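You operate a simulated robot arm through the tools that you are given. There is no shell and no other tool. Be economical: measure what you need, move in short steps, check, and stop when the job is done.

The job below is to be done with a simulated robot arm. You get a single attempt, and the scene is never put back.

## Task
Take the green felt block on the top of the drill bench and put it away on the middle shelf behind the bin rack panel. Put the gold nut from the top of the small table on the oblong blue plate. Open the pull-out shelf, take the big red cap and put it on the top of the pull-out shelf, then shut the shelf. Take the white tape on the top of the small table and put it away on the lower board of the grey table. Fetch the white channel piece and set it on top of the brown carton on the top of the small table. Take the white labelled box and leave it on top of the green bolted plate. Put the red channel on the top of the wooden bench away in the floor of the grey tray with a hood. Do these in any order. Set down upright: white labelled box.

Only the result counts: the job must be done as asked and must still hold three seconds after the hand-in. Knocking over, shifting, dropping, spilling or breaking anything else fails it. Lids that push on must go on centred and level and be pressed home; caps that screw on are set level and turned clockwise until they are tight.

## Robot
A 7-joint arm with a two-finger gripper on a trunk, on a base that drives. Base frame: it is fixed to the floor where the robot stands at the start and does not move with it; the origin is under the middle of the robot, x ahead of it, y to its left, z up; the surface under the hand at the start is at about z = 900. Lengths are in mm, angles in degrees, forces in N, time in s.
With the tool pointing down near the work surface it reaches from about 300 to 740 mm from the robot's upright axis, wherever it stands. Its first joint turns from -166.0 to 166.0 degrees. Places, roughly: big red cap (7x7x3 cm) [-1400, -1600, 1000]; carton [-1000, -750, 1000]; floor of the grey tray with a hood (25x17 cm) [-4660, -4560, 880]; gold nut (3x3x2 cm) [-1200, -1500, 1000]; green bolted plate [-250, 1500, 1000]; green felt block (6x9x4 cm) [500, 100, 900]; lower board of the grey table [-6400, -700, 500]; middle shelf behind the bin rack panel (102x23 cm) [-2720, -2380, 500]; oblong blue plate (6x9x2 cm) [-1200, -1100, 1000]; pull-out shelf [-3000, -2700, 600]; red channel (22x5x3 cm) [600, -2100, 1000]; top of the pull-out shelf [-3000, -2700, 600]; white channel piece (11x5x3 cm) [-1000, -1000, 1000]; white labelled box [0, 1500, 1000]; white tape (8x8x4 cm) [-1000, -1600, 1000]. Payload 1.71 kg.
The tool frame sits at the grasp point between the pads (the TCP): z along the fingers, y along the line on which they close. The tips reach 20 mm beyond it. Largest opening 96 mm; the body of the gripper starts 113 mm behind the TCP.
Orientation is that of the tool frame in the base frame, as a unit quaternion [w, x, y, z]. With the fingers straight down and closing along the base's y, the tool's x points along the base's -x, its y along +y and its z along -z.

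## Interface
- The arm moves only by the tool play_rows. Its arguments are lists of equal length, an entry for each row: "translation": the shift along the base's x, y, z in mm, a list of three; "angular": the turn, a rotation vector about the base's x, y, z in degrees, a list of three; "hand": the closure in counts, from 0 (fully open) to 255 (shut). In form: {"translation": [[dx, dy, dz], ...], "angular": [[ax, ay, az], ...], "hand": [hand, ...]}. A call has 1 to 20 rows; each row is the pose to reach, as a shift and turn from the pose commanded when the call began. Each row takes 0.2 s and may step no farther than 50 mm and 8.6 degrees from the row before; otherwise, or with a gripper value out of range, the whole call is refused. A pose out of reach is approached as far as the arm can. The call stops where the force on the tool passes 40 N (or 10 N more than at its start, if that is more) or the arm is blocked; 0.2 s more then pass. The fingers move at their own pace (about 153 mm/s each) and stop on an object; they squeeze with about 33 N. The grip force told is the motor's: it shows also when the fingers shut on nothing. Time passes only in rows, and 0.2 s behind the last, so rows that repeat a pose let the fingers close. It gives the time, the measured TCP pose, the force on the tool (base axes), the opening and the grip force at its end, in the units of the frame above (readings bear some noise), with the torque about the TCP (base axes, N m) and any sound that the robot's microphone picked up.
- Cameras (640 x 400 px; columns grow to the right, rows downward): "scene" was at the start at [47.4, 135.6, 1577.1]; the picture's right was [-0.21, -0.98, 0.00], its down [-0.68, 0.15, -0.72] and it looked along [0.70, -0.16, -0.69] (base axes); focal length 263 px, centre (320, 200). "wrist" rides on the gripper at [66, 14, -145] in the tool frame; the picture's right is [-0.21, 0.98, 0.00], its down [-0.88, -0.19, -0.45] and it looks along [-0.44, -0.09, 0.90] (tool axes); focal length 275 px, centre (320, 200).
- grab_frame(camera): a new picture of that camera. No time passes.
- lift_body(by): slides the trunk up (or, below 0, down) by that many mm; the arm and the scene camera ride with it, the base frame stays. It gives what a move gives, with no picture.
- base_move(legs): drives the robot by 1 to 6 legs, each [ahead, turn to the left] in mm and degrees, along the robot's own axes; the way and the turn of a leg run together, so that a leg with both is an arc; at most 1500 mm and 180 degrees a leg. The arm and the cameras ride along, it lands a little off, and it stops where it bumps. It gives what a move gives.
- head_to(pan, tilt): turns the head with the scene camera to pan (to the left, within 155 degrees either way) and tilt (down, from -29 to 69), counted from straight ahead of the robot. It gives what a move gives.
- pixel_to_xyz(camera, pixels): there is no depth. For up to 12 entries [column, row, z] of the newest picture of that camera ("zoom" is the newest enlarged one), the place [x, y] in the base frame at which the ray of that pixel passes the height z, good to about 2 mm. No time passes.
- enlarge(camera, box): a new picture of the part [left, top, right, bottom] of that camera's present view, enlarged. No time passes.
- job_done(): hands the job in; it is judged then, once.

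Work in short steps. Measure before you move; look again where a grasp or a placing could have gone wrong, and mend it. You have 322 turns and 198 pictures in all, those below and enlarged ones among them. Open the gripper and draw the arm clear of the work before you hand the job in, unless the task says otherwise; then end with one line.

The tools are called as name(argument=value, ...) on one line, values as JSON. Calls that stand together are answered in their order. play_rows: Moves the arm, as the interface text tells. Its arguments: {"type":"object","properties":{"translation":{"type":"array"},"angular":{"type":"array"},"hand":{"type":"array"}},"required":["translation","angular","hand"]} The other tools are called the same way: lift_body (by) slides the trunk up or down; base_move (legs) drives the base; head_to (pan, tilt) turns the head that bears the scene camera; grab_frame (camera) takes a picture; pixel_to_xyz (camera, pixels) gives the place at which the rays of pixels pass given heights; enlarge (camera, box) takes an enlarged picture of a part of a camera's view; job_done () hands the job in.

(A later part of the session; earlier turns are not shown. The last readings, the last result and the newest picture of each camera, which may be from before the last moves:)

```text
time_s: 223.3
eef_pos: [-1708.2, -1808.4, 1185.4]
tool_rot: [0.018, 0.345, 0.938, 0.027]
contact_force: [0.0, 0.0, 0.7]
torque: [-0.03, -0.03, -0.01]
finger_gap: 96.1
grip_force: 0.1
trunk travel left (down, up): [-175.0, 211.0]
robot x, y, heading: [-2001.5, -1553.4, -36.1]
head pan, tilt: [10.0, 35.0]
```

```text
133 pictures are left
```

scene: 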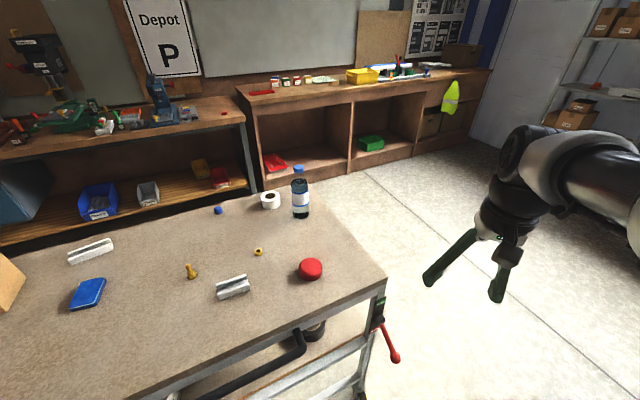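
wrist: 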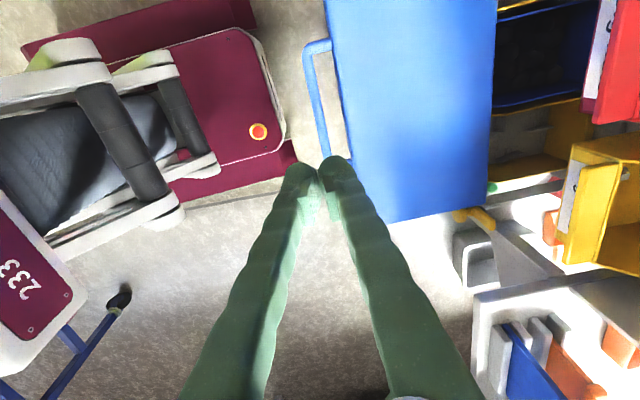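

I measure the objects on the small table: cap (310,268), nut (258,252), tape (270,201), channel (90,250), plate (87,293), and table edges.

pixel_to_xyz(camera="scene", pixels=[[310, 265, 1030], [310, 278, 1000], [258, 251, 1015], [270, 199, 1040], [270, 207, 1000], [90, 248, 1030], [87, 290, 1015], [233, 285, 1030], [383, 283, 1000], [244, 340, 1000], [384, 270, 1000], [191, 278, 1000]])

base_move(legs=[[0, 38]])

head_to(pan=0, tilt=40)

grab_frame(camera="scene")

grab_frame(camera="wrist")

```text
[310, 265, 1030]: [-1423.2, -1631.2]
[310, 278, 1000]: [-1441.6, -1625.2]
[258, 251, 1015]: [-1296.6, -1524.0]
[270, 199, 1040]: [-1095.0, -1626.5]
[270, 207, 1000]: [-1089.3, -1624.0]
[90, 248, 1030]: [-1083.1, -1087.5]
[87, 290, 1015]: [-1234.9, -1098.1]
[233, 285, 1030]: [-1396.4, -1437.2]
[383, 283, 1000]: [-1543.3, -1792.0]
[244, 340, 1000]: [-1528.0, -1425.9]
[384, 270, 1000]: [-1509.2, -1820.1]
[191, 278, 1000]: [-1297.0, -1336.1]
```

```text
time_s: 225.8
eef_pos: [-1615.0, -1569.9, 1187.0]
tool_rot: [0.009, 0.018, 0.999, 0.031]
contact_force: [0.4, 0.2, -0.4]
torque: [0.05, -0.03, 0.0]
finger_gap: 96.3
grip_force: 0.0
trunk travel left (down, up): [-175.0, 211.0]
robot x, y, heading: [-2000.3, -1555.5, 2.2]
head pan, tilt: [10.0, 35.0]
```

```text
time_s: 226.5
eef_pos: [-1631.3, -1570.7, 1190.6]
tool_rot: [0.016, 0.018, 0.999, 0.03]
contact_force: [-0.6, 0.6, -1.2]
torque: [-0.03, -0.06, 0.01]
finger_gap: 95.6
grip_force: 0.0
trunk travel left (down, up): [-175.0, 211.0]
robot x, y, heading: [-2001.3, -1559.3, 2.1]
head pan, tilt: [0.0, 40.0]
```

```text
132 pictures are left
```

scene: 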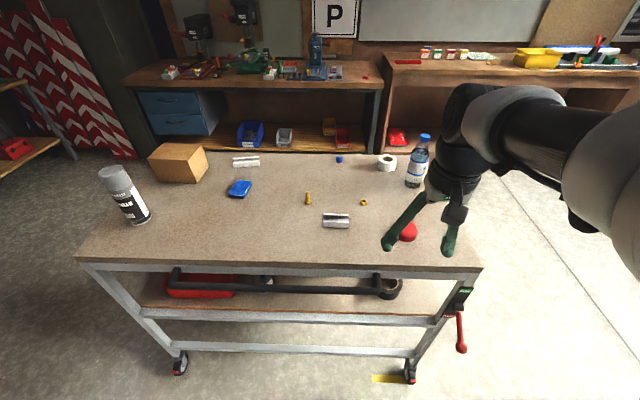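

```text
131 pictures are left
```

wrist: 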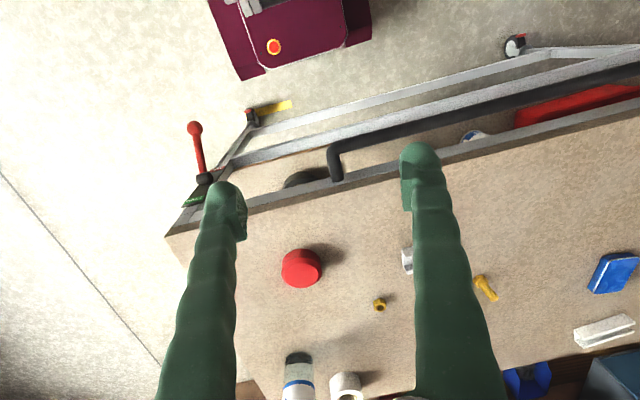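

Cap seen in wrist view at (301,267). I measure it there.

pixel_to_xyz(camera="wrist", pixels=[[301, 268, 1030], [301, 268, 1000], [282, 272, 1030], [321, 265, 1030], [379, 305, 1015], [302, 285, 1000]])

pixel_to_xyz(camera="scene", pixels=[[407, 229, 1030], [407, 241, 1000], [279, 262, 1000], [479, 270, 1000], [77, 258, 1000]])

```text
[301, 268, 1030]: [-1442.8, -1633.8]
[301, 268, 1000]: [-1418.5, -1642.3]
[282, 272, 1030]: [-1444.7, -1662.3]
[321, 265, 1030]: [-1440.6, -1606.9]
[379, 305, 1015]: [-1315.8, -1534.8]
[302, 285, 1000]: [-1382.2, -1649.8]
```

```text
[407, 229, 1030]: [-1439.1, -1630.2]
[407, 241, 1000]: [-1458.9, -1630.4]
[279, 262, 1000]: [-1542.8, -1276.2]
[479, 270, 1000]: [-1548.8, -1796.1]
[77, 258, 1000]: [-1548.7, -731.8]
```

Height is uncertain (cap may sit lower than 1030). I move above it and triangulate from there.

play_rows(translation=[[35, -12, 0], [70, -24, 0], [105, -36, -10], [140, -48, -30], [170, -58, -50], [180, -61, -60], [180, -61, -60]], angular=[[0, 0, 0], [0, 0, 0], [0, 0, 0], [0, 0, 0], [0, 0, 0], [0, 0, 0], [0, 0, 0]], hand=[0, 0, 0, 0, 0, 0, 0])

grab_frame(camera="wrist")

```text
time_s: 228.1
eef_pos: [-1450.6, -1631.3, 1131.4]
tool_rot: [0.016, 0.018, 0.999, 0.03]
contact_force: [0.5, 0.1, -0.6]
torque: [-0.02, -0.02, 0.0]
finger_gap: 96.2
grip_force: 0.1
trunk travel left (down, up): [-175.0, 211.0]
robot x, y, heading: [-2003.3, -1557.4, 2.0]
head pan, tilt: [0.0, 40.0]
```

```text
130 pictures are left
```

wrist: 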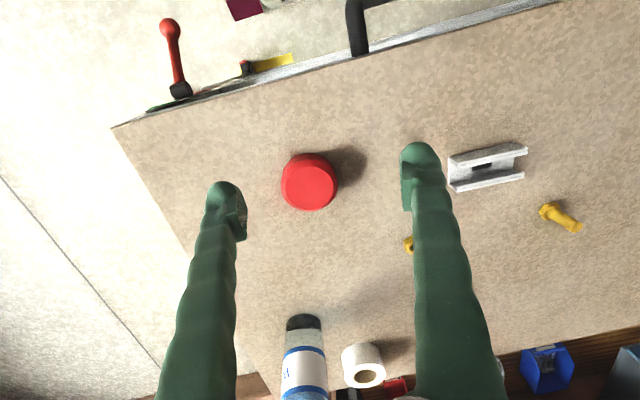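

I compute the cap's rays here at several heights.

pixel_to_xyz(camera="wrist", pixels=[[310, 185, 1030], [310, 185, 1000], [310, 185, 970], [310, 185, 940], [283, 183, 970], [337, 183, 970], [283, 183, 940], [337, 183, 940]])

```text
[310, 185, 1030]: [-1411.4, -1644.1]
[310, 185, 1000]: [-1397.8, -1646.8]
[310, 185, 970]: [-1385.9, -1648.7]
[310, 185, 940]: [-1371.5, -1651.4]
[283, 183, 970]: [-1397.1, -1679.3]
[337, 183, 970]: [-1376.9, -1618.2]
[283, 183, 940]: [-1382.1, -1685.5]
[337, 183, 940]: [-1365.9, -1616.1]
```

Triangulated: cap top z≈945 at (−1374, −1651), so this table's top is at about 915. I move over it and descend to TCP 985, then look.

play_rows(translation=[[38, -10, -20], [76, -20, -40], [76, -20, -85], [76, -20, -125], [76, -20, -140]], angular=[[0, 0, 0], [0, 0, 0], [0, 0, 0], [0, 0, 0], [0, 0, 0]], hand=[0, 0, 0, 0, 0])

grab_frame(camera="wrist")

```text
time_s: 229.3
eef_pos: [-1378.1, -1652.6, 991.7]
tool_rot: [0.016, 0.017, 0.999, 0.03]
contact_force: [0.5, 0.7, -0.1]
torque: [-0.02, -0.01, 0.01]
finger_gap: 96.1
grip_force: 0.0
trunk travel left (down, up): [-175.0, 211.0]
robot x, y, heading: [-2004.9, -1555.7, 2.2]
head pan, tilt: [0.0, 40.0]
```

```text
129 pictures are left
```

wrist: 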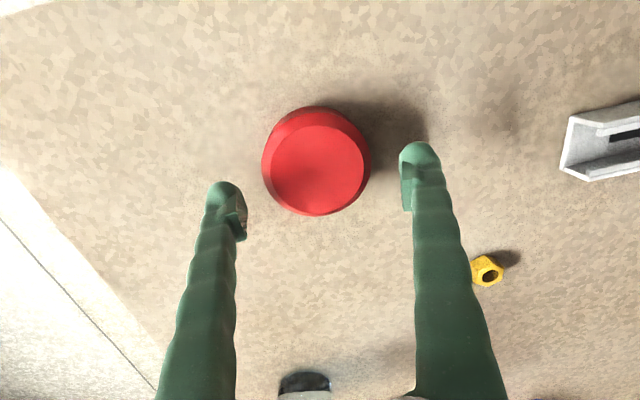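

I verify centre at z=945 and the nut here too.

pixel_to_xyz(camera="wrist", pixels=[[319, 172, 945], [319, 172, 935], [487, 270, 930], [600, 145, 940]])

```text
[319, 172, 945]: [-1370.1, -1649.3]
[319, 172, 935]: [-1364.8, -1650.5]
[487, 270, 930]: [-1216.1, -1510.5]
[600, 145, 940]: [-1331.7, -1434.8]
```

Cap centre (−1370, −1650). I descend to TCP ≈940, shifted +8 in x, and close, then lift slowly.

play_rows(translation=[[8, 3, -25], [8, 3, -45], [8, 3, -51], [8, 3, -51], [8, 3, -51], [8, 3, -51], [8, 3, -51], [8, 3, -47], [8, 3, -42], [8, 3, -36], [8, 3, -28], [8, 3, -18], [8, 3, -6], [8, 3, 8], [8, 3, 22]], angular=[[0, 0, 0], [0, 0, 0], [0, 0, 0], [0, 0, 0], [0, 0, 0], [0, 0, 0], [0, 0, 0], [0, 0, 0], [0, 0, 0], [0, 0, 0], [0, 0, 0], [0, 0, 0], [0, 0, 0], [0, 0, 0], [0, 0, 0]], hand=[0, 0, 0, 0, 255, 255, 255, 255, 255, 255, 255, 255, 255, 255, 255])

grab_frame(camera="wrist")

```text
time_s: 229.8
eef_pos: [-1384.0, -1650.2, 978.0]
tool_rot: [0.027, 0.019, 0.999, 0.03]
contact_force: [0.3, -0.5, 0.0]
torque: [0.04, -0.06, 0.04]
finger_gap: 96.1
grip_force: 0.0
trunk travel left (down, up): [-175.0, 211.0]
robot x, y, heading: [-2004.2, -1557.4, 1.9]
head pan, tilt: [0.0, 40.0]
stopped in row 2: the force on the tool passed its limit at 47 N (the readings are from after the stop); the commanded pose is now the measured one
```

```text
128 pictures are left
```

wrist: 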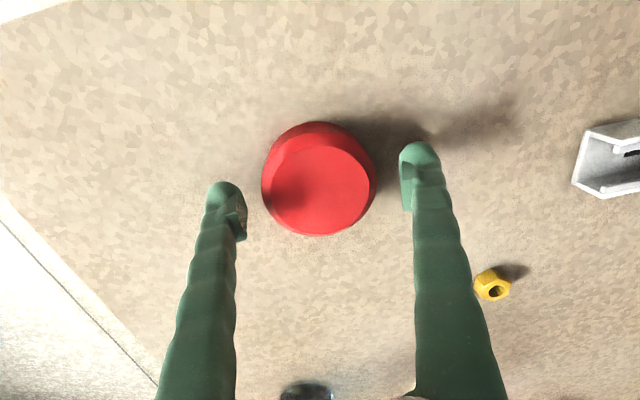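

Contact came early, near TCP 955–960. I descend slowly again to see at what height it touches.

play_rows(translation=[[4, 0, -4], [8, 0, -8], [12, 0, -12], [14, 0, -15], [14, 0, -18], [14, 0, -20]], angular=[[0, -0.4, 0], [0, -0.8, 0], [0, -1.2, 0], [0, -1.5, 0], [0, -1.5, 0], [0, -1.5, 0]], hand=[0, 0, 0, 0, 0, 0])

grab_frame(camera="wrist")

grab_frame(camera="scene")

```text
time_s: 231.0
eef_pos: [-1375.2, -1652.1, 969.2]
tool_rot: [0.048, 0.018, 0.998, 0.03]
contact_force: [-17.3, 1.7, 26.8]
torque: [-1.75, 0.88, -0.93]
finger_gap: 96.0
grip_force: 0.0
trunk travel left (down, up): [-175.0, 211.0]
robot x, y, heading: [-2008.0, -1556.3, 2.0]
head pan, tilt: [0.0, 40.0]
stopped in row 5: the force on the tool passed its limit at 41 N (the readings are from after the stop); the commanded pose is now the measured one
```

```text
127 pictures are left
```

wrist: 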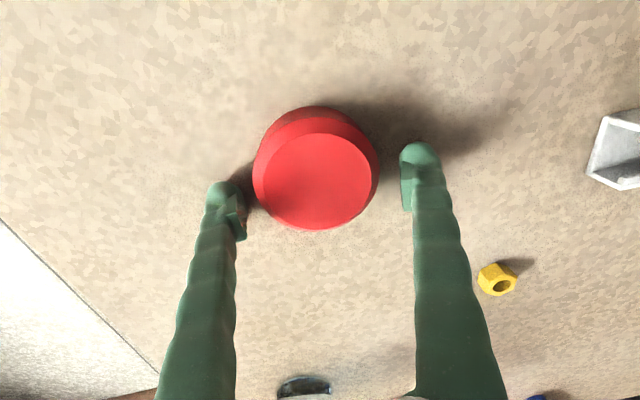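

```text
126 pictures are left
```

scene: 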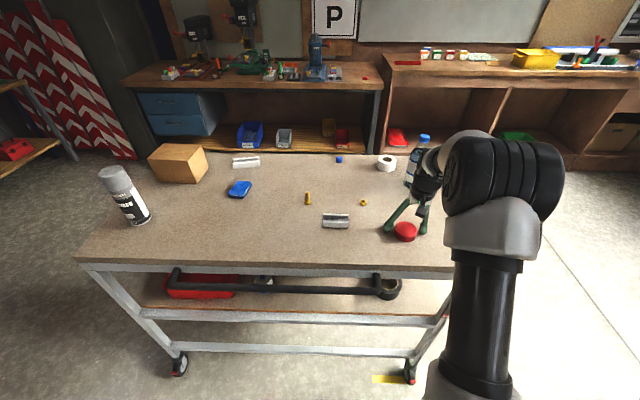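

I suspect the wrist touches the tall bottle behind the cap. I lift off first and measure the bottle.

play_rows(translation=[[-4, 0, 15], [-8, 0, 40], [-12, 0, 80], [-30, 0, 120], [-60, 0, 160]], angular=[[0, 0, 0], [0, 1, 0], [0, 3, 0], [0, 5, 0], [0, 5.5, 0]], hand=[0, 0, 0, 0, 0])

grab_frame(camera="wrist")

enlarge(camera="scene", box=[340, 110, 500, 260])

```text
time_s: 232.2
eef_pos: [-1438.7, -1649.8, 1133.0]
tool_rot: [0.003, 0.019, 0.999, 0.028]
contact_force: [0.4, 0.4, 0.1]
torque: [0.03, -0.03, -0.03]
finger_gap: 96.2
grip_force: 0.1
trunk travel left (down, up): [-175.0, 211.0]
robot x, y, heading: [-2001.6, -1556.6, 2.1]
head pan, tilt: [0.0, 40.0]
```

```text
125 pictures are left
```

wrist: 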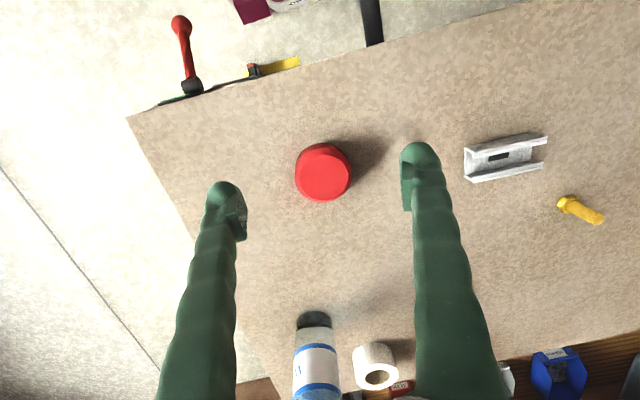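

```text
2.67 times, centred on (420, 185) of scene
```

zoom: 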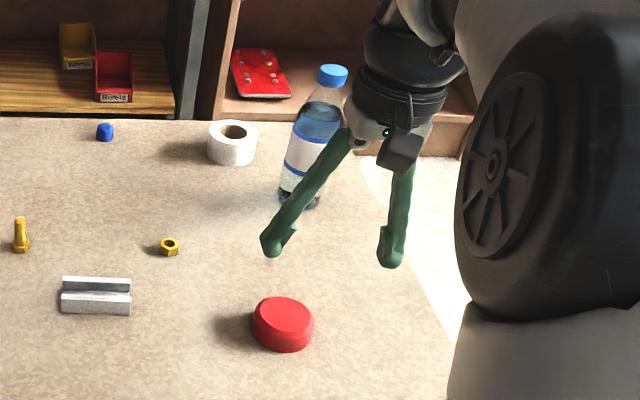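

Torque shows the lower left finger tip touched the table: the tool is rolled 3° and the table is at about z=942 (cap top ≈972, centre (−1386,−1647)). I level the roll and go above it.

play_rows(translation=[[26, 1, -30], [53, 3, -65], [53, 3, -105], [53, 3, -133], [53, 3, -133]], angular=[[-1, 0, 0], [-2, 0, 0], [-3.2, 0, 0], [-3.2, 0, 0], [-3.2, 0, 0]], hand=[0, 0, 0, 0, 0])

grab_frame(camera="wrist")

```text
time_s: 233.4
eef_pos: [-1385.1, -1649.1, 999.0]
tool_rot: [0.003, 0.019, 1.0, 0.0]
contact_force: [0.2, -1.0, -0.7]
torque: [0.04, 0.01, -0.03]
finger_gap: 96.1
grip_force: 0.0
trunk travel left (down, up): [-175.0, 211.0]
robot x, y, heading: [-1999.7, -1557.8, 2.1]
head pan, tilt: [0.0, 40.0]
```

```text
123 pictures are left
```

wrist: 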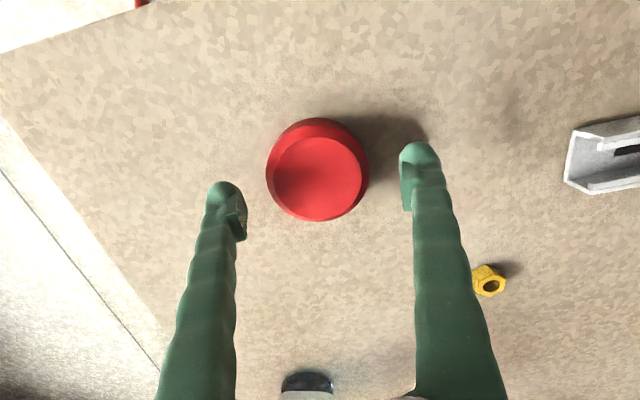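

Centred. I descend to TCP ≈966, close, and lift slowly.

play_rows(translation=[[0, 0, -15], [0, 0, -26], [0, 0, -33], [0, 0, -33], [0, 0, -33], [0, 0, -33], [0, 0, -33], [0, 0, -33], [0, 0, -29], [0, 0, -23], [0, 0, -15], [0, 0, -5], [0, 0, 7], [0, 0, 20]], angular=[[0, 0, 0], [0, 0, 0], [0, 0, 0], [0, 0, 0], [0, 0, 0], [0, 0, 0], [0, 0, 0], [0, 0, 0], [0, 0, 0], [0, 0, 0], [0, 0, 0], [0, 0, 0], [0, 0, 0], [0, 0, 0]], hand=[0, 0, 0, 0, 255, 255, 255, 255, 255, 255, 255, 255, 255, 255])

grab_frame(camera="wrist")

```text
time_s: 236.4
eef_pos: [-1383.0, -1647.5, 1018.3]
tool_rot: [0.003, 0.019, 1.0, 0.001]
contact_force: [0.1, 0.0, -0.2]
torque: [0.01, -0.01, 0.03]
finger_gap: 69.2
grip_force: 32.6
trunk travel left (down, up): [-175.0, 211.0]
robot x, y, heading: [-2005.4, -1556.3, 2.0]
head pan, tilt: [0.0, 40.0]
```

```text
122 pictures are left
```

wrist: 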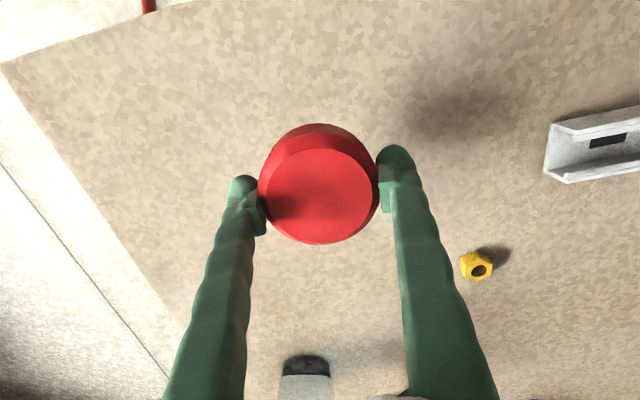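

Cap held. I lift and draw in slowly.

play_rows(translation=[[-4, 0, 6], [-12, 0, 18], [-24, 0, 32], [-38, 0, 46], [-54, 0, 60], [-70, 0, 74], [-86, 0, 88], [-102, 0, 102], [-118, 2, 115], [-134, 5, 125], [-150, 10, 130], [-166, 15, 135], [-182, 25, 135], [-196, 35, 135], [-206, 45, 135], [-210, 50, 135]], angular=[[0, 0, 0], [0, 0, 0], [0, 0, 0], [0, 0, 0], [0, 0, 0], [0, 0, 0], [0, 0, 0], [0, 0, 0], [0, 0, 0], [0, 0, 0], [0, 0, 0], [0, 0, 0], [0, 0, 0], [0, 0, 0], [0, 0, 0], [0, 0, 0]], hand=[255, 255, 255, 255, 255, 255, 255, 255, 255, 255, 255, 255, 255, 255, 255, 255])

base_move(legs=[[0, 142], [600, 0], [0, 36], [1300, 0]])

base_move(legs=[[0, 90], [1450, 0], [0, 90]])

head_to(pan=0, tilt=45)

grab_frame(camera="scene")

```text
time_s: 239.8
eef_pos: [-1593.6, -1596.5, 1152.4]
tool_rot: [0.004, 0.02, 1.0, 0.0]
contact_force: [0.2, -0.4, -0.9]
torque: [0.0, 0.02, 0.05]
finger_gap: 69.0
grip_force: 33.2
trunk travel left (down, up): [-175.0, 211.0]
robot x, y, heading: [-2003.9, -1556.0, 1.9]
head pan, tilt: [0.0, 40.0]
```

```text
time_s: 258.9
eef_pos: [-4179.8, -1135.6, 1152.6]
tool_rot: [0.001, 0.999, -0.04, -0.004]
contact_force: [-0.4, -1.0, -0.9]
torque: [0.0, -0.03, -0.02]
finger_gap: 67.7
grip_force: 33.2
trunk travel left (down, up): [-175.0, 211.0]
robot x, y, heading: [-3774.8, -1195.9, 179.8]
head pan, tilt: [0.0, 40.0]
```

```text
time_s: 275.8
eef_pos: [-3364.7, -2712.9, 1158.1]
tool_rot: [0.011, 0.037, 0.999, 0.001]
contact_force: [-0.2, 0.2, 0.7]
torque: [-0.03, -0.03, 0.0]
finger_gap: 67.2
grip_force: 32.9
trunk travel left (down, up): [-175.0, 211.0]
robot x, y, heading: [-3757.0, -2663.6, 0.3]
head pan, tilt: [0.0, 40.0]
```

```text
time_s: 276.5
eef_pos: [-3379.4, -2713.8, 1163.0]
tool_rot: [0.018, 0.037, 0.999, 0.001]
contact_force: [0.5, -0.2, -0.3]
torque: [0.01, 0.01, -0.02]
finger_gap: 67.2
grip_force: 33.8
trunk travel left (down, up): [-175.0, 211.0]
robot x, y, heading: [-3754.2, -2662.5, 0.1]
head pan, tilt: [0.0, 45.0]
```

```text
121 pictures are left
```

scene: 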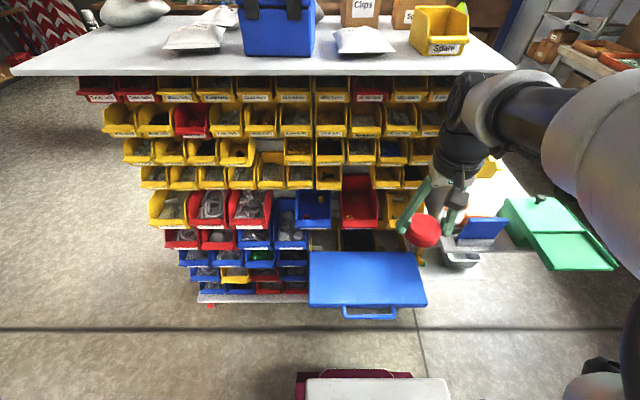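

The shelf is still open. I lower the trunk 150, then bring the cap over the shelf at (−3270, −2660).

lift_body(by=-150)

play_rows(translation=[[8, 4, -4], [22, 12, -12], [38, 20, -24], [54, 28, -38], [70, 36, -54], [84, 44, -72], [96, 50, -92], [104, 54, -112], [107, 54, -134], [107, 54, -156], [107, 54, -178], [107, 54, -200], [107, 54, -222], [107, 54, -244], [107, 54, -264], [107, 54, -280], [107, 54, -290]], angular=[[0, 0.5, 0], [0, 1, 0], [0, 1.5, 0], [0, 2, 0], [0, 2.1, 0], [0, 2.1, 0], [0, 2.1, 0], [0, 2.1, 0], [0, 2.1, 0], [0, 2.1, 0], [0, 2.1, 0], [0, 2.1, 0], [0, 2.1, 0], [0, 2.1, 0], [0, 2.1, 0], [0, 2.1, 0], [0, 2.1, 0]], hand=[255, 255, 255, 255, 255, 255, 255, 255, 255, 255, 255, 255, 255, 255, 255, 255, 255])

grab_frame(camera="wrist")

grab_frame(camera="scene")

```text
time_s: 278.2
eef_pos: [-3382.1, -2712.3, 1013.1]
tool_rot: [0.019, 0.036, 0.999, 0.001]
contact_force: [-0.2, 0.2, 0.0]
torque: [0.02, 0.01, 0.01]
finger_gap: 67.3
grip_force: 33.3
trunk travel left (down, up): [-25.0, 361.0]
robot x, y, heading: [-3755.3, -2661.4, 0.1]
head pan, tilt: [0.0, 45.0]
```

```text
time_s: 281.9
eef_pos: [-3274.8, -2658.6, 722.8]
tool_rot: [0.001, 0.037, 0.999, 0.001]
contact_force: [-0.1, 1.3, 0.3]
torque: [-0.03, -0.01, -0.01]
finger_gap: 67.0
grip_force: 33.1
trunk travel left (down, up): [-25.0, 361.0]
robot x, y, heading: [-3755.1, -2662.9, 0.1]
head pan, tilt: [0.0, 45.0]
```

```text
120 pictures are left
```

wrist: 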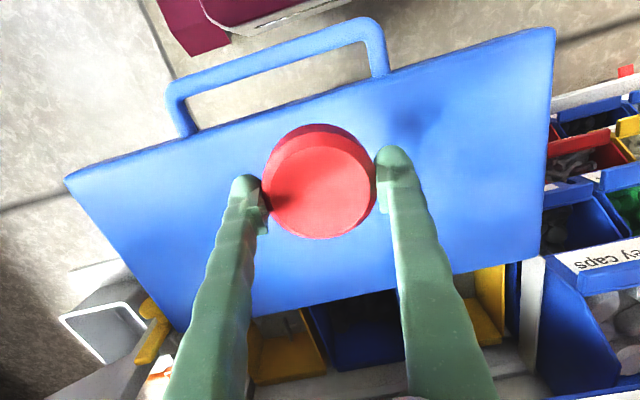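

```text
119 pictures are left
```

scene: 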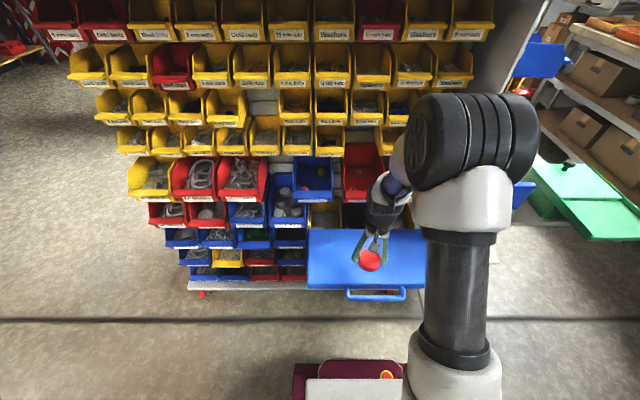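

Over the shelf. I descend gently to near TCP 655.

play_rows(translation=[[0, 0, -12], [0, 0, -26], [0, 0, -40], [0, 0, -50], [0, 0, -57], [0, 0, -62], [0, 0, -66], [0, 0, -69]], angular=[[0, 0, 0], [0, 0, 0], [0, 0, 0], [0, 0, 0], [0, 0, 0], [0, 0, 0], [0, 0, 0], [0, 0, 0]], hand=[255, 255, 255, 255, 255, 255, 255, 255])

```text
time_s: 283.8
eef_pos: [-3283.5, -2659.6, 664.7]
tool_rot: [0.011, 0.038, 0.999, 0.001]
contact_force: [-0.2, 0.0, -0.8]
torque: [0.04, -0.04, -0.01]
finger_gap: 67.3
grip_force: 33.7
trunk travel left (down, up): [-25.0, 361.0]
robot x, y, heading: [-3756.0, -2662.3, 0.2]
head pan, tilt: [0.0, 45.0]
stopped in row 8: the force on the tool passed its limit at 42 N (the readings are from after the stop); the commanded pose is now the measured one
```

It touched near 656. I go down again a little short of that and release.

play_rows(translation=[[2, 0, -3], [4, 0, -5], [5, 0, -7], [5, 0, -8]], angular=[[0, 0.5, 0], [0, 1, 0], [0, 1, 0], [0, 1, 0]], hand=[255, 255, 255, 255])

grab_frame(camera="wrist")

```text
time_s: 284.8
eef_pos: [-3277.6, -2658.4, 655.8]
tool_rot: [0.006, 0.038, 0.999, 0.0]
contact_force: [-1.7, 0.7, 35.5]
torque: [0.14, 0.1, -0.03]
finger_gap: 67.3
grip_force: 32.9
trunk travel left (down, up): [-25.0, 361.0]
robot x, y, heading: [-3757.0, -2663.3, 0.3]
head pan, tilt: [0.0, 45.0]
```

```text
118 pictures are left
```

wrist: 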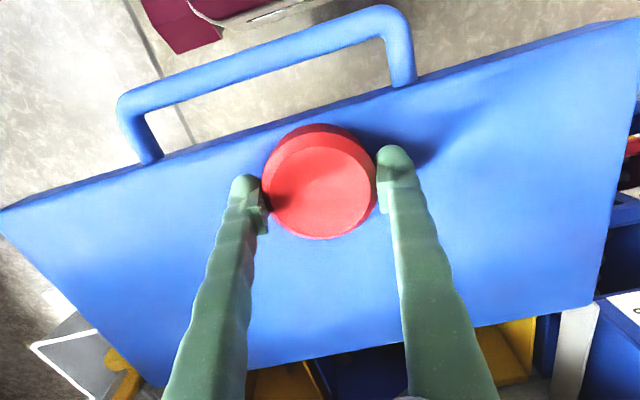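

Cap is pressed on the shelf. I open and rise straight up.

play_rows(translation=[[0, 0, 2], [0, 0, 2], [0, 0, 2], [0, 0, 12], [0, 0, 40], [0, 0, 85], [0, 0, 130]], angular=[[0, 0, 0], [0, 0, 0], [0, 0, 0], [0, 0, 0], [0, 0, 0], [0, 0, 0], [0, 0, 0]], hand=[0, 0, 0, 0, 0, 0, 0])

grab_frame(camera="wrist")

```text
time_s: 286.4
eef_pos: [-3278.5, -2659.4, 784.4]
tool_rot: [0.003, 0.037, 0.999, 0.001]
contact_force: [0.0, -0.1, -1.5]
torque: [0.02, -0.01, 0.0]
finger_gap: 95.9
grip_force: 0.1
trunk travel left (down, up): [-25.0, 361.0]
robot x, y, heading: [-3755.4, -2660.5, 0.2]
head pan, tilt: [0.0, 45.0]
```

```text
117 pictures are left
```

wrist: 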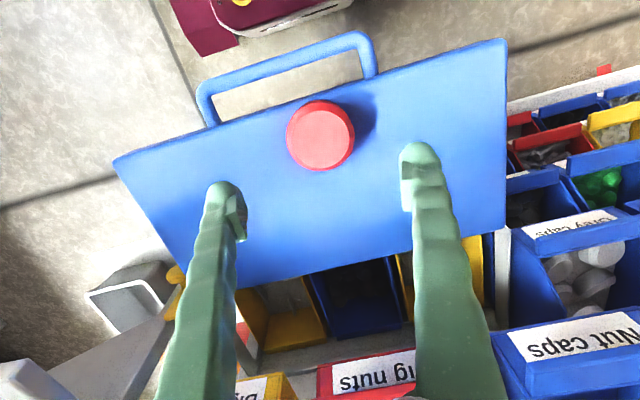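

The cap stands on the shelf. To push the shelf shut I need room: I back the base 150 mm, close the fingers and tilt the tool 30° forward.

base_move(legs=[[-150, 0]])

play_rows(translation=[[0, 0, -5], [0, 0, -15], [0, 0, -25], [0, 0, -40], [0, 0, -60], [0, 0, -80]], angular=[[0, -5, 0], [0, -10, 0], [0, -15, 0], [0, -20, 0], [0, -25, 0], [0, -30, 0]], hand=[255, 255, 255, 255, 255, 255])

grab_frame(camera="wrist")

```text
time_s: 287.9
eef_pos: [-3429.6, -2658.3, 781.6]
tool_rot: [0.002, 0.037, 0.999, 0.0]
contact_force: [-1.3, 1.1, 0.6]
torque: [0.0, -0.09, -0.01]
finger_gap: 96.0
grip_force: 0.2
trunk travel left (down, up): [-25.0, 361.0]
robot x, y, heading: [-3909.7, -2660.8, 0.1]
head pan, tilt: [0.0, 45.0]
```

```text
time_s: 289.2
eef_pos: [-3442.1, -2659.0, 709.7]
tool_rot: [0.268, 0.035, 0.963, 0.011]
contact_force: [0.4, -0.8, 0.0]
torque: [-0.02, 0.0, -0.02]
finger_gap: 0.0
grip_force: 29.2
trunk travel left (down, up): [-25.0, 361.0]
robot x, y, heading: [-3910.1, -2665.6, 0.4]
head pan, tilt: [0.0, 45.0]
```

```text
116 pictures are left
```

wrist: 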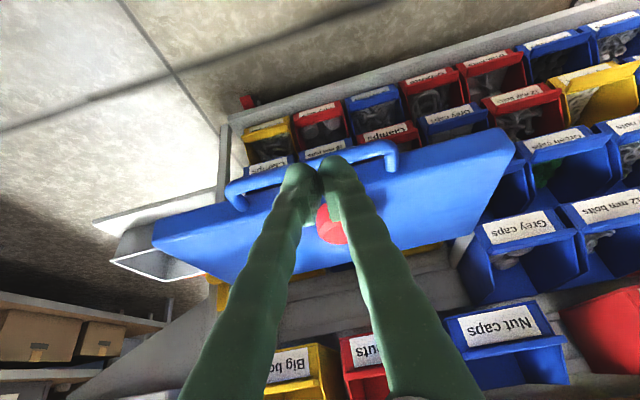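

The bar is just ahead of the fingers. I lower to TCP (−3402, 612) in front of the bar, then push part way.

play_rows(translation=[[0, 0, -30], [10, 0, -60], [25, 0, -85], [37, -6, -98], [45, -6, -98], [55, -6, -98], [67, -6, -98], [80, -6, -98], [95, -6, -98], [110, -6, -98], [125, -6, -98], [140, -6, -98]], angular=[[0, 0, 0], [0, 0, 0], [0, 0, 0], [0, 0, 0], [0, 0, 0], [0, 0, 0], [0, 0, 0], [0, 0, 0], [0, 0, 0], [0, 0, 0], [0, 0, 0], [0, 0, 0]], hand=[255, 255, 255, 255, 255, 255, 255, 255, 255, 255, 255, 255])

grab_frame(camera="wrist")

```text
time_s: 291.9
eef_pos: [-3302.0, -2664.5, 612.4]
tool_rot: [0.269, 0.035, 0.963, 0.011]
contact_force: [0.5, -0.3, -0.7]
torque: [-0.03, -0.01, -0.02]
finger_gap: 0.0
grip_force: 29.1
trunk travel left (down, up): [-25.0, 361.0]
robot x, y, heading: [-3904.2, -2660.9, 0.1]
head pan, tilt: [0.0, 45.0]
```

```text
115 pictures are left
```

wrist: 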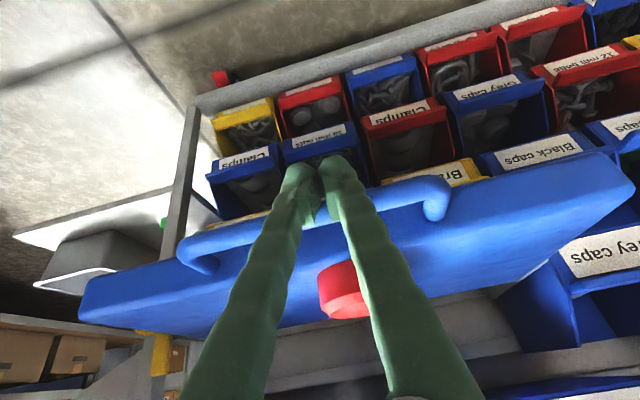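

I check if the bar moved with the fingers.

pixel_to_xyz(camera="wrist", pixels=[[437, 205, 620], [205, 248, 620], [390, 205, 620], [260, 230, 620]])

grab_frame(camera="scene")

```text
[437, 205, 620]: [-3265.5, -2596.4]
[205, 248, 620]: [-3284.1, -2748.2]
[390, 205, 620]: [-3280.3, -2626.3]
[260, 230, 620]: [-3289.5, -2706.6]
```

```text
114 pictures are left
```

scene: 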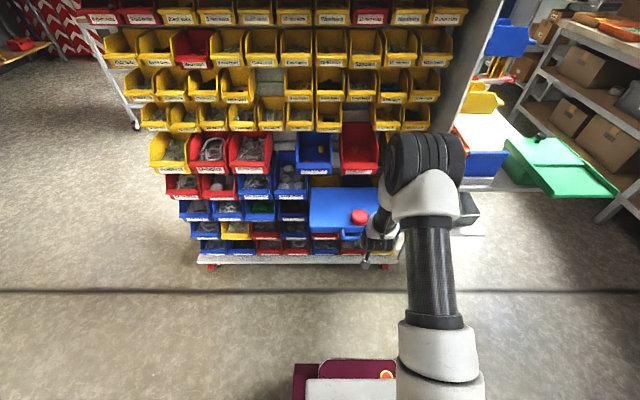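

The shelf is moving in (bar now ≈−3285). I push on ~105 mm and check the cap's clearance.

play_rows(translation=[[10, 0, 0], [22, 0, 0], [34, 0, 0], [46, 0, 0], [58, 0, 0], [70, 0, 0], [82, 0, 0], [94, 0, 0], [105, 0, 0]], angular=[[0, 0, 0], [0, 0, 0], [0, 0, 0], [0, 0, 0], [0, 0, 0], [0, 0, 0], [0, 0, 0], [0, 0, 0], [0, 0, 0]], hand=[255, 255, 255, 255, 255, 255, 255, 255, 255])

grab_frame(camera="wrist")

enlarge(camera="scene", box=[270, 120, 430, 280])

```text
time_s: 293.9
eef_pos: [-3196.2, -2664.3, 611.9]
tool_rot: [0.267, 0.036, 0.963, 0.01]
contact_force: [-1.4, 0.0, -1.0]
torque: [-0.02, -0.19, -0.04]
finger_gap: 0.0
grip_force: 29.1
trunk travel left (down, up): [-25.0, 361.0]
robot x, y, heading: [-3909.2, -2659.5, 0.2]
head pan, tilt: [0.0, 45.0]
```

```text
113 pictures are left
```

wrist: 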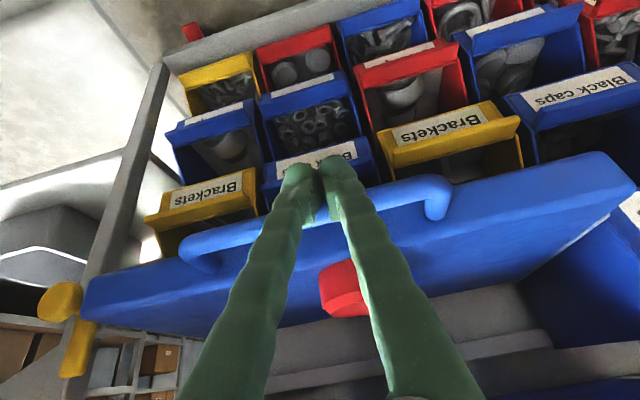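

```text
2.50 times, centred on (350, 200) of scene
```

zoom: 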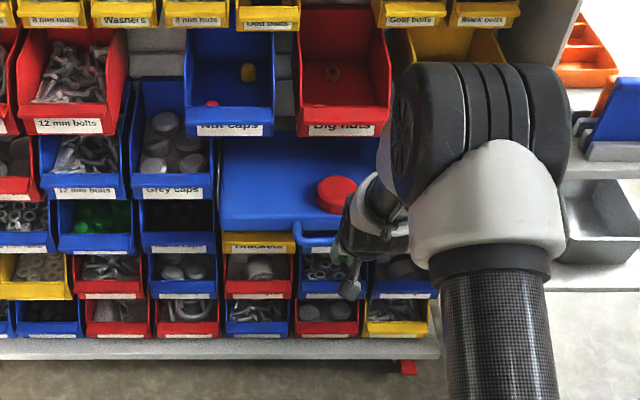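

Clear all around. I push the last stretch in small steps, with the tips raised slightly to clear the bins below.

play_rows(translation=[[-3, 0, 4], [-3, 0, 8], [6, 0, 8], [14, 0, 8], [21, 0, 8], [27, 0, 8], [32, 0, 8], [37, 0, 8], [42, 0, 8], [47, 0, 8]], angular=[[0, 0, 0], [0, 0, 0], [0, 0, 0], [0, 0, 0], [0, 0, 0], [0, 0, 0], [0, 0, 0], [0, 0, 0], [0, 0, 0], [0, 0, 0]], hand=[255, 255, 255, 255, 255, 255, 255, 255, 255, 255])

grab_frame(camera="wrist")

```text
time_s: 295.9
eef_pos: [-3167.4, -2665.1, 630.5]
tool_rot: [0.27, 0.036, 0.962, 0.011]
contact_force: [-0.7, -0.4, 0.5]
torque: [0.02, -0.08, 0.02]
finger_gap: 0.0
grip_force: 29.8
trunk travel left (down, up): [-25.0, 361.0]
robot x, y, heading: [-3907.6, -2661.2, 0.2]
head pan, tilt: [0.0, 45.0]
stopped in row 10: the force on the tool passed its limit at 44 N (the readings are from after the stop); the commanded pose is now the measured one
```

```text
111 pictures are left
```

wrist: 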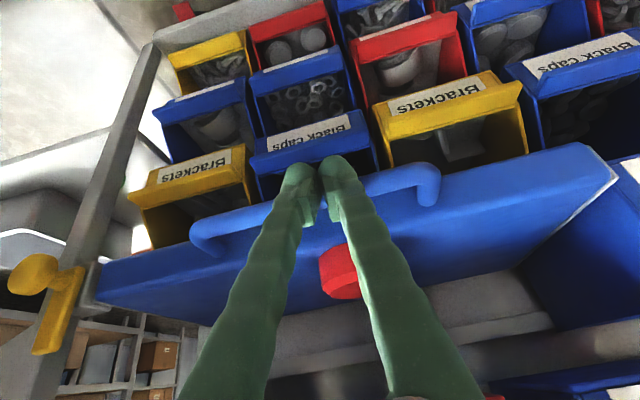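

It met resistance. I measure the bar's place against its closed position (x≈−3141).

pixel_to_xyz(camera="wrist", pixels=[[385, 185, 620], [245, 222, 620], [425, 183, 620], [205, 235, 620]])

grab_frame(camera="scene")

```text
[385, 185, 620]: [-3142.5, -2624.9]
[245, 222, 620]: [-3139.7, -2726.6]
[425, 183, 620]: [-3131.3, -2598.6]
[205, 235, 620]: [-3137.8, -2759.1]
```

```text
110 pictures are left
```

scene: 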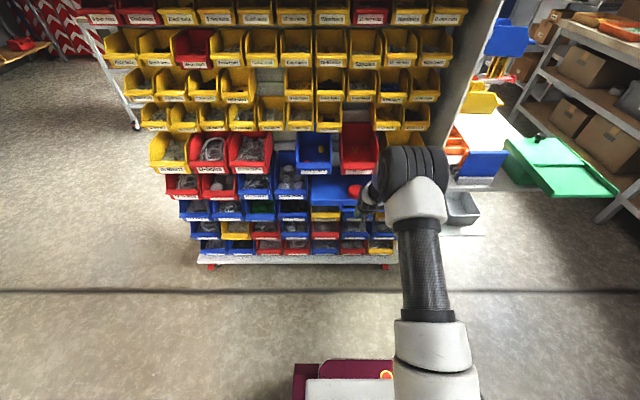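

The bar is back at ≈−3141, so the shelf is shut, with the cap on it. I withdraw the hand and re-level it, then raise the trunk.

play_rows(translation=[[-20, 0, 0], [-60, 0, 10], [-100, 0, 30], [-140, 0, 60], [-170, 0, 100], [-185, 0, 145], [-195, 0, 190], [-195, 0, 235], [-195, 0, 280]], angular=[[0, 0, 0], [0, 0, 0], [0, 5, 0], [0, 10, 0], [0, 15, 0], [0, 20, 0], [0, 25, 0], [0, 29, 0], [0, 31, 0]], hand=[255, 255, 255, 255, 255, 255, 255, 255, 0])

lift_body(by=150)

enlarge(camera="scene", box=[240, 140, 480, 300])

```text
time_s: 297.9
eef_pos: [-3363.9, -2665.5, 908.6]
tool_rot: [0.002, 0.036, 0.999, 0.001]
contact_force: [-0.5, -0.2, 0.9]
torque: [0.01, 0.04, -0.01]
finger_gap: 96.1
grip_force: 0.0
trunk travel left (down, up): [-25.0, 361.0]
robot x, y, heading: [-3909.3, -2661.9, -0.1]
head pan, tilt: [0.0, 45.0]
```

```text
time_s: 299.7
eef_pos: [-3361.8, -2664.9, 1058.3]
tool_rot: [0.002, 0.037, 0.999, 0.001]
contact_force: [-0.4, 0.0, 0.3]
torque: [-0.01, -0.01, -0.01]
finger_gap: 95.9
grip_force: 0.0
trunk travel left (down, up): [-175.0, 211.0]
robot x, y, heading: [-3907.4, -2662.5, -0.1]
head pan, tilt: [0.0, 45.0]
```

```text
2.50 times, centred on (360, 220) of scene
```

zoom: 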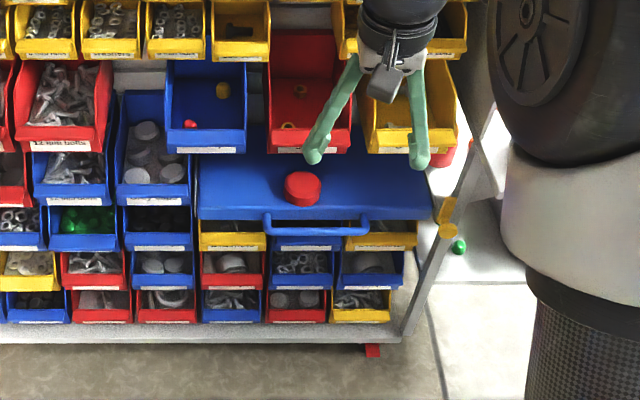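

Shelf shut with the cap on it. Next the nut: I tuck the arm and drive to the west side of the small table, near (−1900,−1300).

play_rows(translation=[[-30, 0, 20], [-60, 0, 40], [-90, 0, 60], [-120, 0, 80], [-150, 0, 100]], angular=[[0, 0, 0], [0, 0, 0], [0, 0, 0], [0, 0, 0], [0, 0, 0]], hand=[0, 0, 0, 0, 0])

base_move(legs=[[0, 90], [1460, 0], [0, -93], [1500, 0], [450, 0], [0, 3]])

head_to(pan=0, tilt=45)

grab_frame(camera="scene")

```text
time_s: 300.9
eef_pos: [-3513.7, -2665.3, 1158.3]
tool_rot: [0.003, 0.035, 0.999, 0.001]
contact_force: [-1.2, 0.7, 0.1]
torque: [0.05, -0.04, -0.01]
finger_gap: 95.8
grip_force: 0.1
trunk travel left (down, up): [-175.0, 211.0]
robot x, y, heading: [-3906.9, -2661.0, 0.1]
head pan, tilt: [0.0, 45.0]
```

```text
time_s: 328.4
eef_pos: [-1562.0, -1246.9, 1159.1]
tool_rot: [0.002, 0.026, 1.0, 0.0]
contact_force: [0.1, 0.3, 0.3]
torque: [0.02, 0.0, -0.03]
finger_gap: 96.2
grip_force: 0.0
trunk travel left (down, up): [-175.0, 211.0]
robot x, y, heading: [-1957.3, -1252.7, 1.2]
head pan, tilt: [0.0, 45.0]
```

```text
time_s: 329.0
eef_pos: [-1575.0, -1247.0, 1162.4]
tool_rot: [0.008, 0.025, 1.0, 0.001]
contact_force: [0.3, -1.2, -0.3]
torque: [-0.02, 0.08, -0.03]
finger_gap: 96.1
grip_force: 0.0
trunk travel left (down, up): [-175.0, 211.0]
robot x, y, heading: [-1955.1, -1252.9, 1.5]
head pan, tilt: [0.0, 45.0]
```

```text
108 pictures are left
```

scene: 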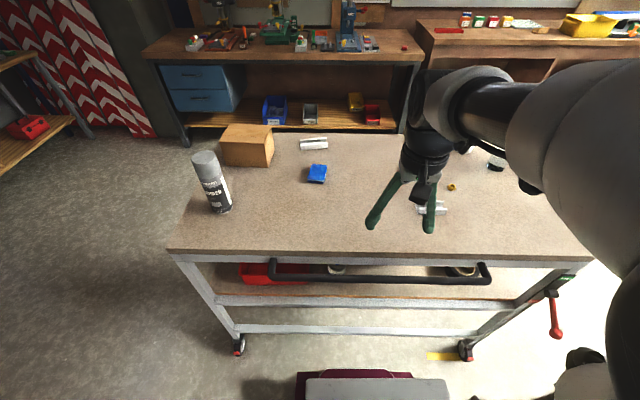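

I measure nut, plate, channel, carton and table at the corrected table height.

pixel_to_xyz(camera="scene", pixels=[[451, 187, 952], [317, 172, 960], [309, 168, 960], [327, 181, 950], [313, 144, 965], [301, 143, 960], [327, 145, 960], [380, 256, 942], [165, 250, 942], [246, 133, 1040], [360, 135, 942], [350, 331, 150]])

enlarge(camera="scene", box=[180, 110, 380, 235])

```text
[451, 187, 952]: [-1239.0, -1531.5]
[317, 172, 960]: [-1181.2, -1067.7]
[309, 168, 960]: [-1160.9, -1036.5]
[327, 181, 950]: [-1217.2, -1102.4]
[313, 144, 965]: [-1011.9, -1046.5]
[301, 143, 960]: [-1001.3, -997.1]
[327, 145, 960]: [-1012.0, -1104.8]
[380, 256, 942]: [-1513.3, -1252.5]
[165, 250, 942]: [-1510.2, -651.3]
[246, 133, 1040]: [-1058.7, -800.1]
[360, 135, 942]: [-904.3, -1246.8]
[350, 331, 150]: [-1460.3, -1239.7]
```

```text
3.20 times, centred on (280, 172) of scene
```

zoom: 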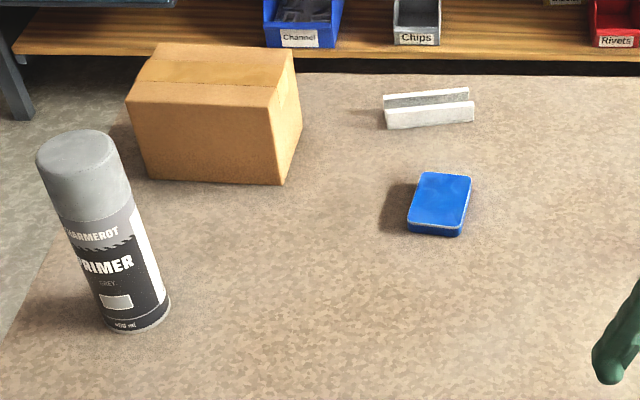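

Nut ≈(−1239,−1531), plate ≈(−1185,−1068). I move the base 80 mm closer so both are within reach.

base_move(legs=[[80, 0]])

play_rows(translation=[[35, -25, 0], [65, -55, -10], [95, -85, -25], [125, -115, -40], [155, -145, -55], [180, -175, -65], [200, -205, -75], [215, -235, -80], [230, -255, -80], [230, -255, -80]], angular=[[0, 0, 0], [0, 0, 0], [0, 0, 0], [0, 0, 0], [0, 0, 0], [0, 0, 0], [0, 0, 0], [0, 0, 0], [0, 0, 0], [0, 0, 0]], hand=[0, 0, 0, 0, 0, 0, 0, 0, 0, 0])

grab_frame(camera="wrist")

```text
time_s: 330.1
eef_pos: [-1521.6, -1245.4, 1172.4]
tool_rot: [0.021, 0.025, 0.999, 0.002]
contact_force: [-0.1, 1.0, 1.3]
torque: [-0.03, 0.0, 0.0]
finger_gap: 95.8
grip_force: 0.1
trunk travel left (down, up): [-175.0, 211.0]
robot x, y, heading: [-1879.5, -1248.0, 1.2]
head pan, tilt: [0.0, 45.0]
```

```text
time_s: 332.3
eef_pos: [-1261.1, -1500.8, 1081.9]
tool_rot: [0.008, 0.025, 1.0, 0.0]
contact_force: [0.6, -0.3, -0.1]
torque: [0.02, 0.06, -0.01]
finger_gap: 96.1
grip_force: 0.0
trunk travel left (down, up): [-175.0, 211.0]
robot x, y, heading: [-1879.3, -1250.3, 1.4]
head pan, tilt: [0.0, 45.0]
```

```text
106 pictures are left
```

wrist: 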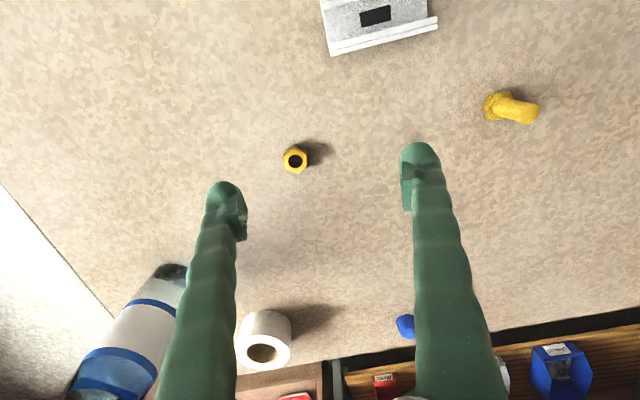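

pixel_to_xyz(camera="wrist", pixels=[[295, 161, 960], [295, 161, 950], [172, 270, 942], [265, 315, 942], [264, 352, 980], [284, 160, 958], [307, 158, 958]])

enlarge(camera="wrist", box=[240, 120, 350, 200])

```text
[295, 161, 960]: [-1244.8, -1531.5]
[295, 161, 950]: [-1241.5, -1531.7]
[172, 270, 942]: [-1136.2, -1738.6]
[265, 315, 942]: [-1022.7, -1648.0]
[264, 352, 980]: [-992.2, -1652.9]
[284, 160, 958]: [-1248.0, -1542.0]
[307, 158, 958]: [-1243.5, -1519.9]
```

```text
5.00 times, centred on (295, 160) of wrist
```

zoom: 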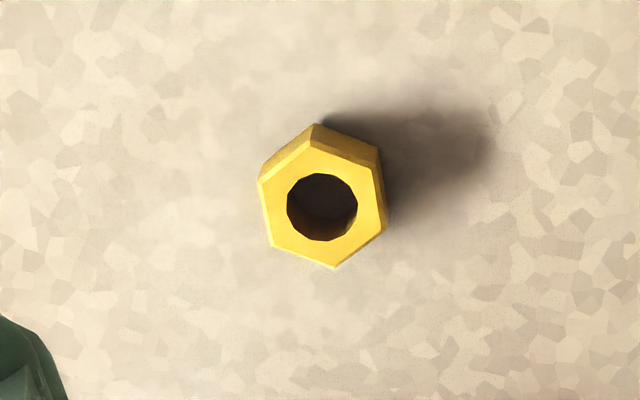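

The nut (−1244,−1531) lies with its flats across the finger line. I descend to TCP≈964, close and lift slowly.

play_rows(translation=[[10, -16, -20], [17, -31, -50], [17, -31, -85], [17, -31, -105], [17, -31, -114], [17, -31, -118], [17, -31, -118], [17, -31, -118], [17, -31, -118], [17, -31, -118], [17, -31, -114], [17, -31, -108], [17, -31, -100], [17, -31, -88], [17, -31, -74], [17, -31, -60]], angular=[[0, 0, 0], [0, 0.8, 0], [0, 0.8, 0], [0, 0.8, 0], [0, 0.8, 0], [0, 0.8, 0], [0, 0.8, 0], [0, 0.8, 0], [0, 0.8, 0], [0, 0.8, 0], [0, 0.8, 0], [0, 0.8, 0], [0, 0.8, 0], [0, 0.8, 0], [0, 0.8, 0], [0, 0.8, 0]], hand=[0, 0, 0, 0, 0, 0, 255, 255, 255, 255, 255, 255, 255, 255, 255, 255])

grab_frame(camera="wrist")

```text
time_s: 335.7
eef_pos: [-1244.4, -1531.2, 1023.6]
tool_rot: [0.001, 0.025, 1.0, 0.0]
contact_force: [-0.8, 0.0, -0.5]
torque: [-0.01, 0.01, -0.01]
finger_gap: 22.5
grip_force: 32.9
trunk travel left (down, up): [-175.0, 211.0]
robot x, y, heading: [-1878.8, -1251.2, 1.6]
head pan, tilt: [0.0, 45.0]
```

```text
104 pictures are left
```

wrist: 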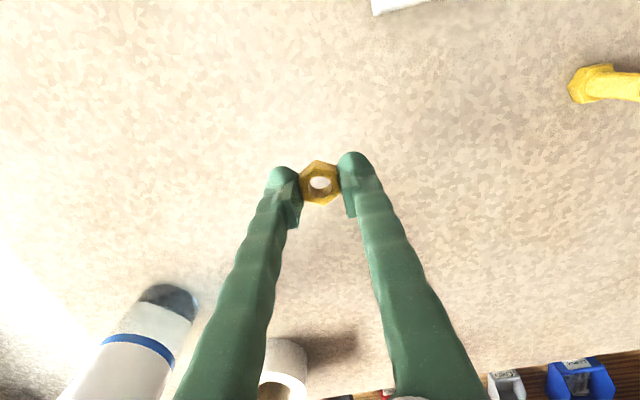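

Nut held. I carry it over toward the blue plate at z≈1070.

play_rows(translation=[[-5, 5, 15], [-10, 20, 35], [-15, 45, 45], [-20, 75, 50], [-20, 110, 50], [-20, 145, 50], [-20, 180, 50], [-15, 215, 50], [-10, 250, 50], [-5, 285, 50], [0, 320, 50], [5, 355, 50], [8, 385, 50], [10, 410, 50], [10, 420, 50], [10, 420, 50]], angular=[[0, 0, 0], [0, 0, 0], [0, 0, 0], [0, 0, 0], [0, 0, 0], [0, 0, 0], [0, 0, 0], [0, 0, 0], [0, 0, 0], [0, 0, 0], [0, 0, 0], [0, 0, 0], [0, 0, 0], [0, 0, 0], [0, 0, 0], [0, 0, 0]], hand=[255, 255, 255, 255, 255, 255, 255, 255, 255, 255, 255, 255, 255, 255, 255, 255])

grab_frame(camera="wrist")

```text
time_s: 339.1
eef_pos: [-1234.4, -1109.6, 1073.3]
tool_rot: [0.001, 0.026, 1.0, 0.001]
contact_force: [-0.5, 0.0, 0.1]
torque: [-0.01, 0.03, 0.0]
finger_gap: 22.3
grip_force: 33.3
trunk travel left (down, up): [-175.0, 211.0]
robot x, y, heading: [-1878.5, -1249.1, 1.3]
head pan, tilt: [0.0, 45.0]
```

```text
103 pictures are left
```

wrist: 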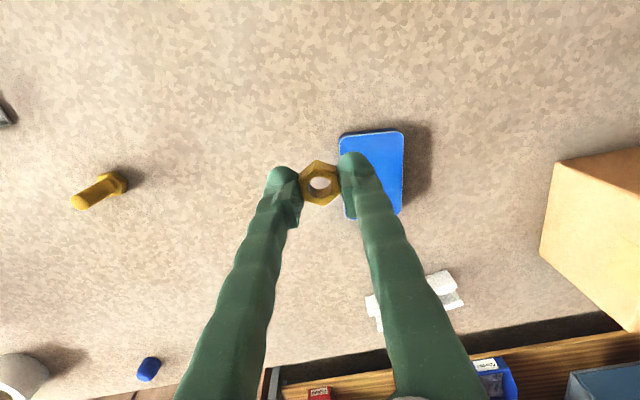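

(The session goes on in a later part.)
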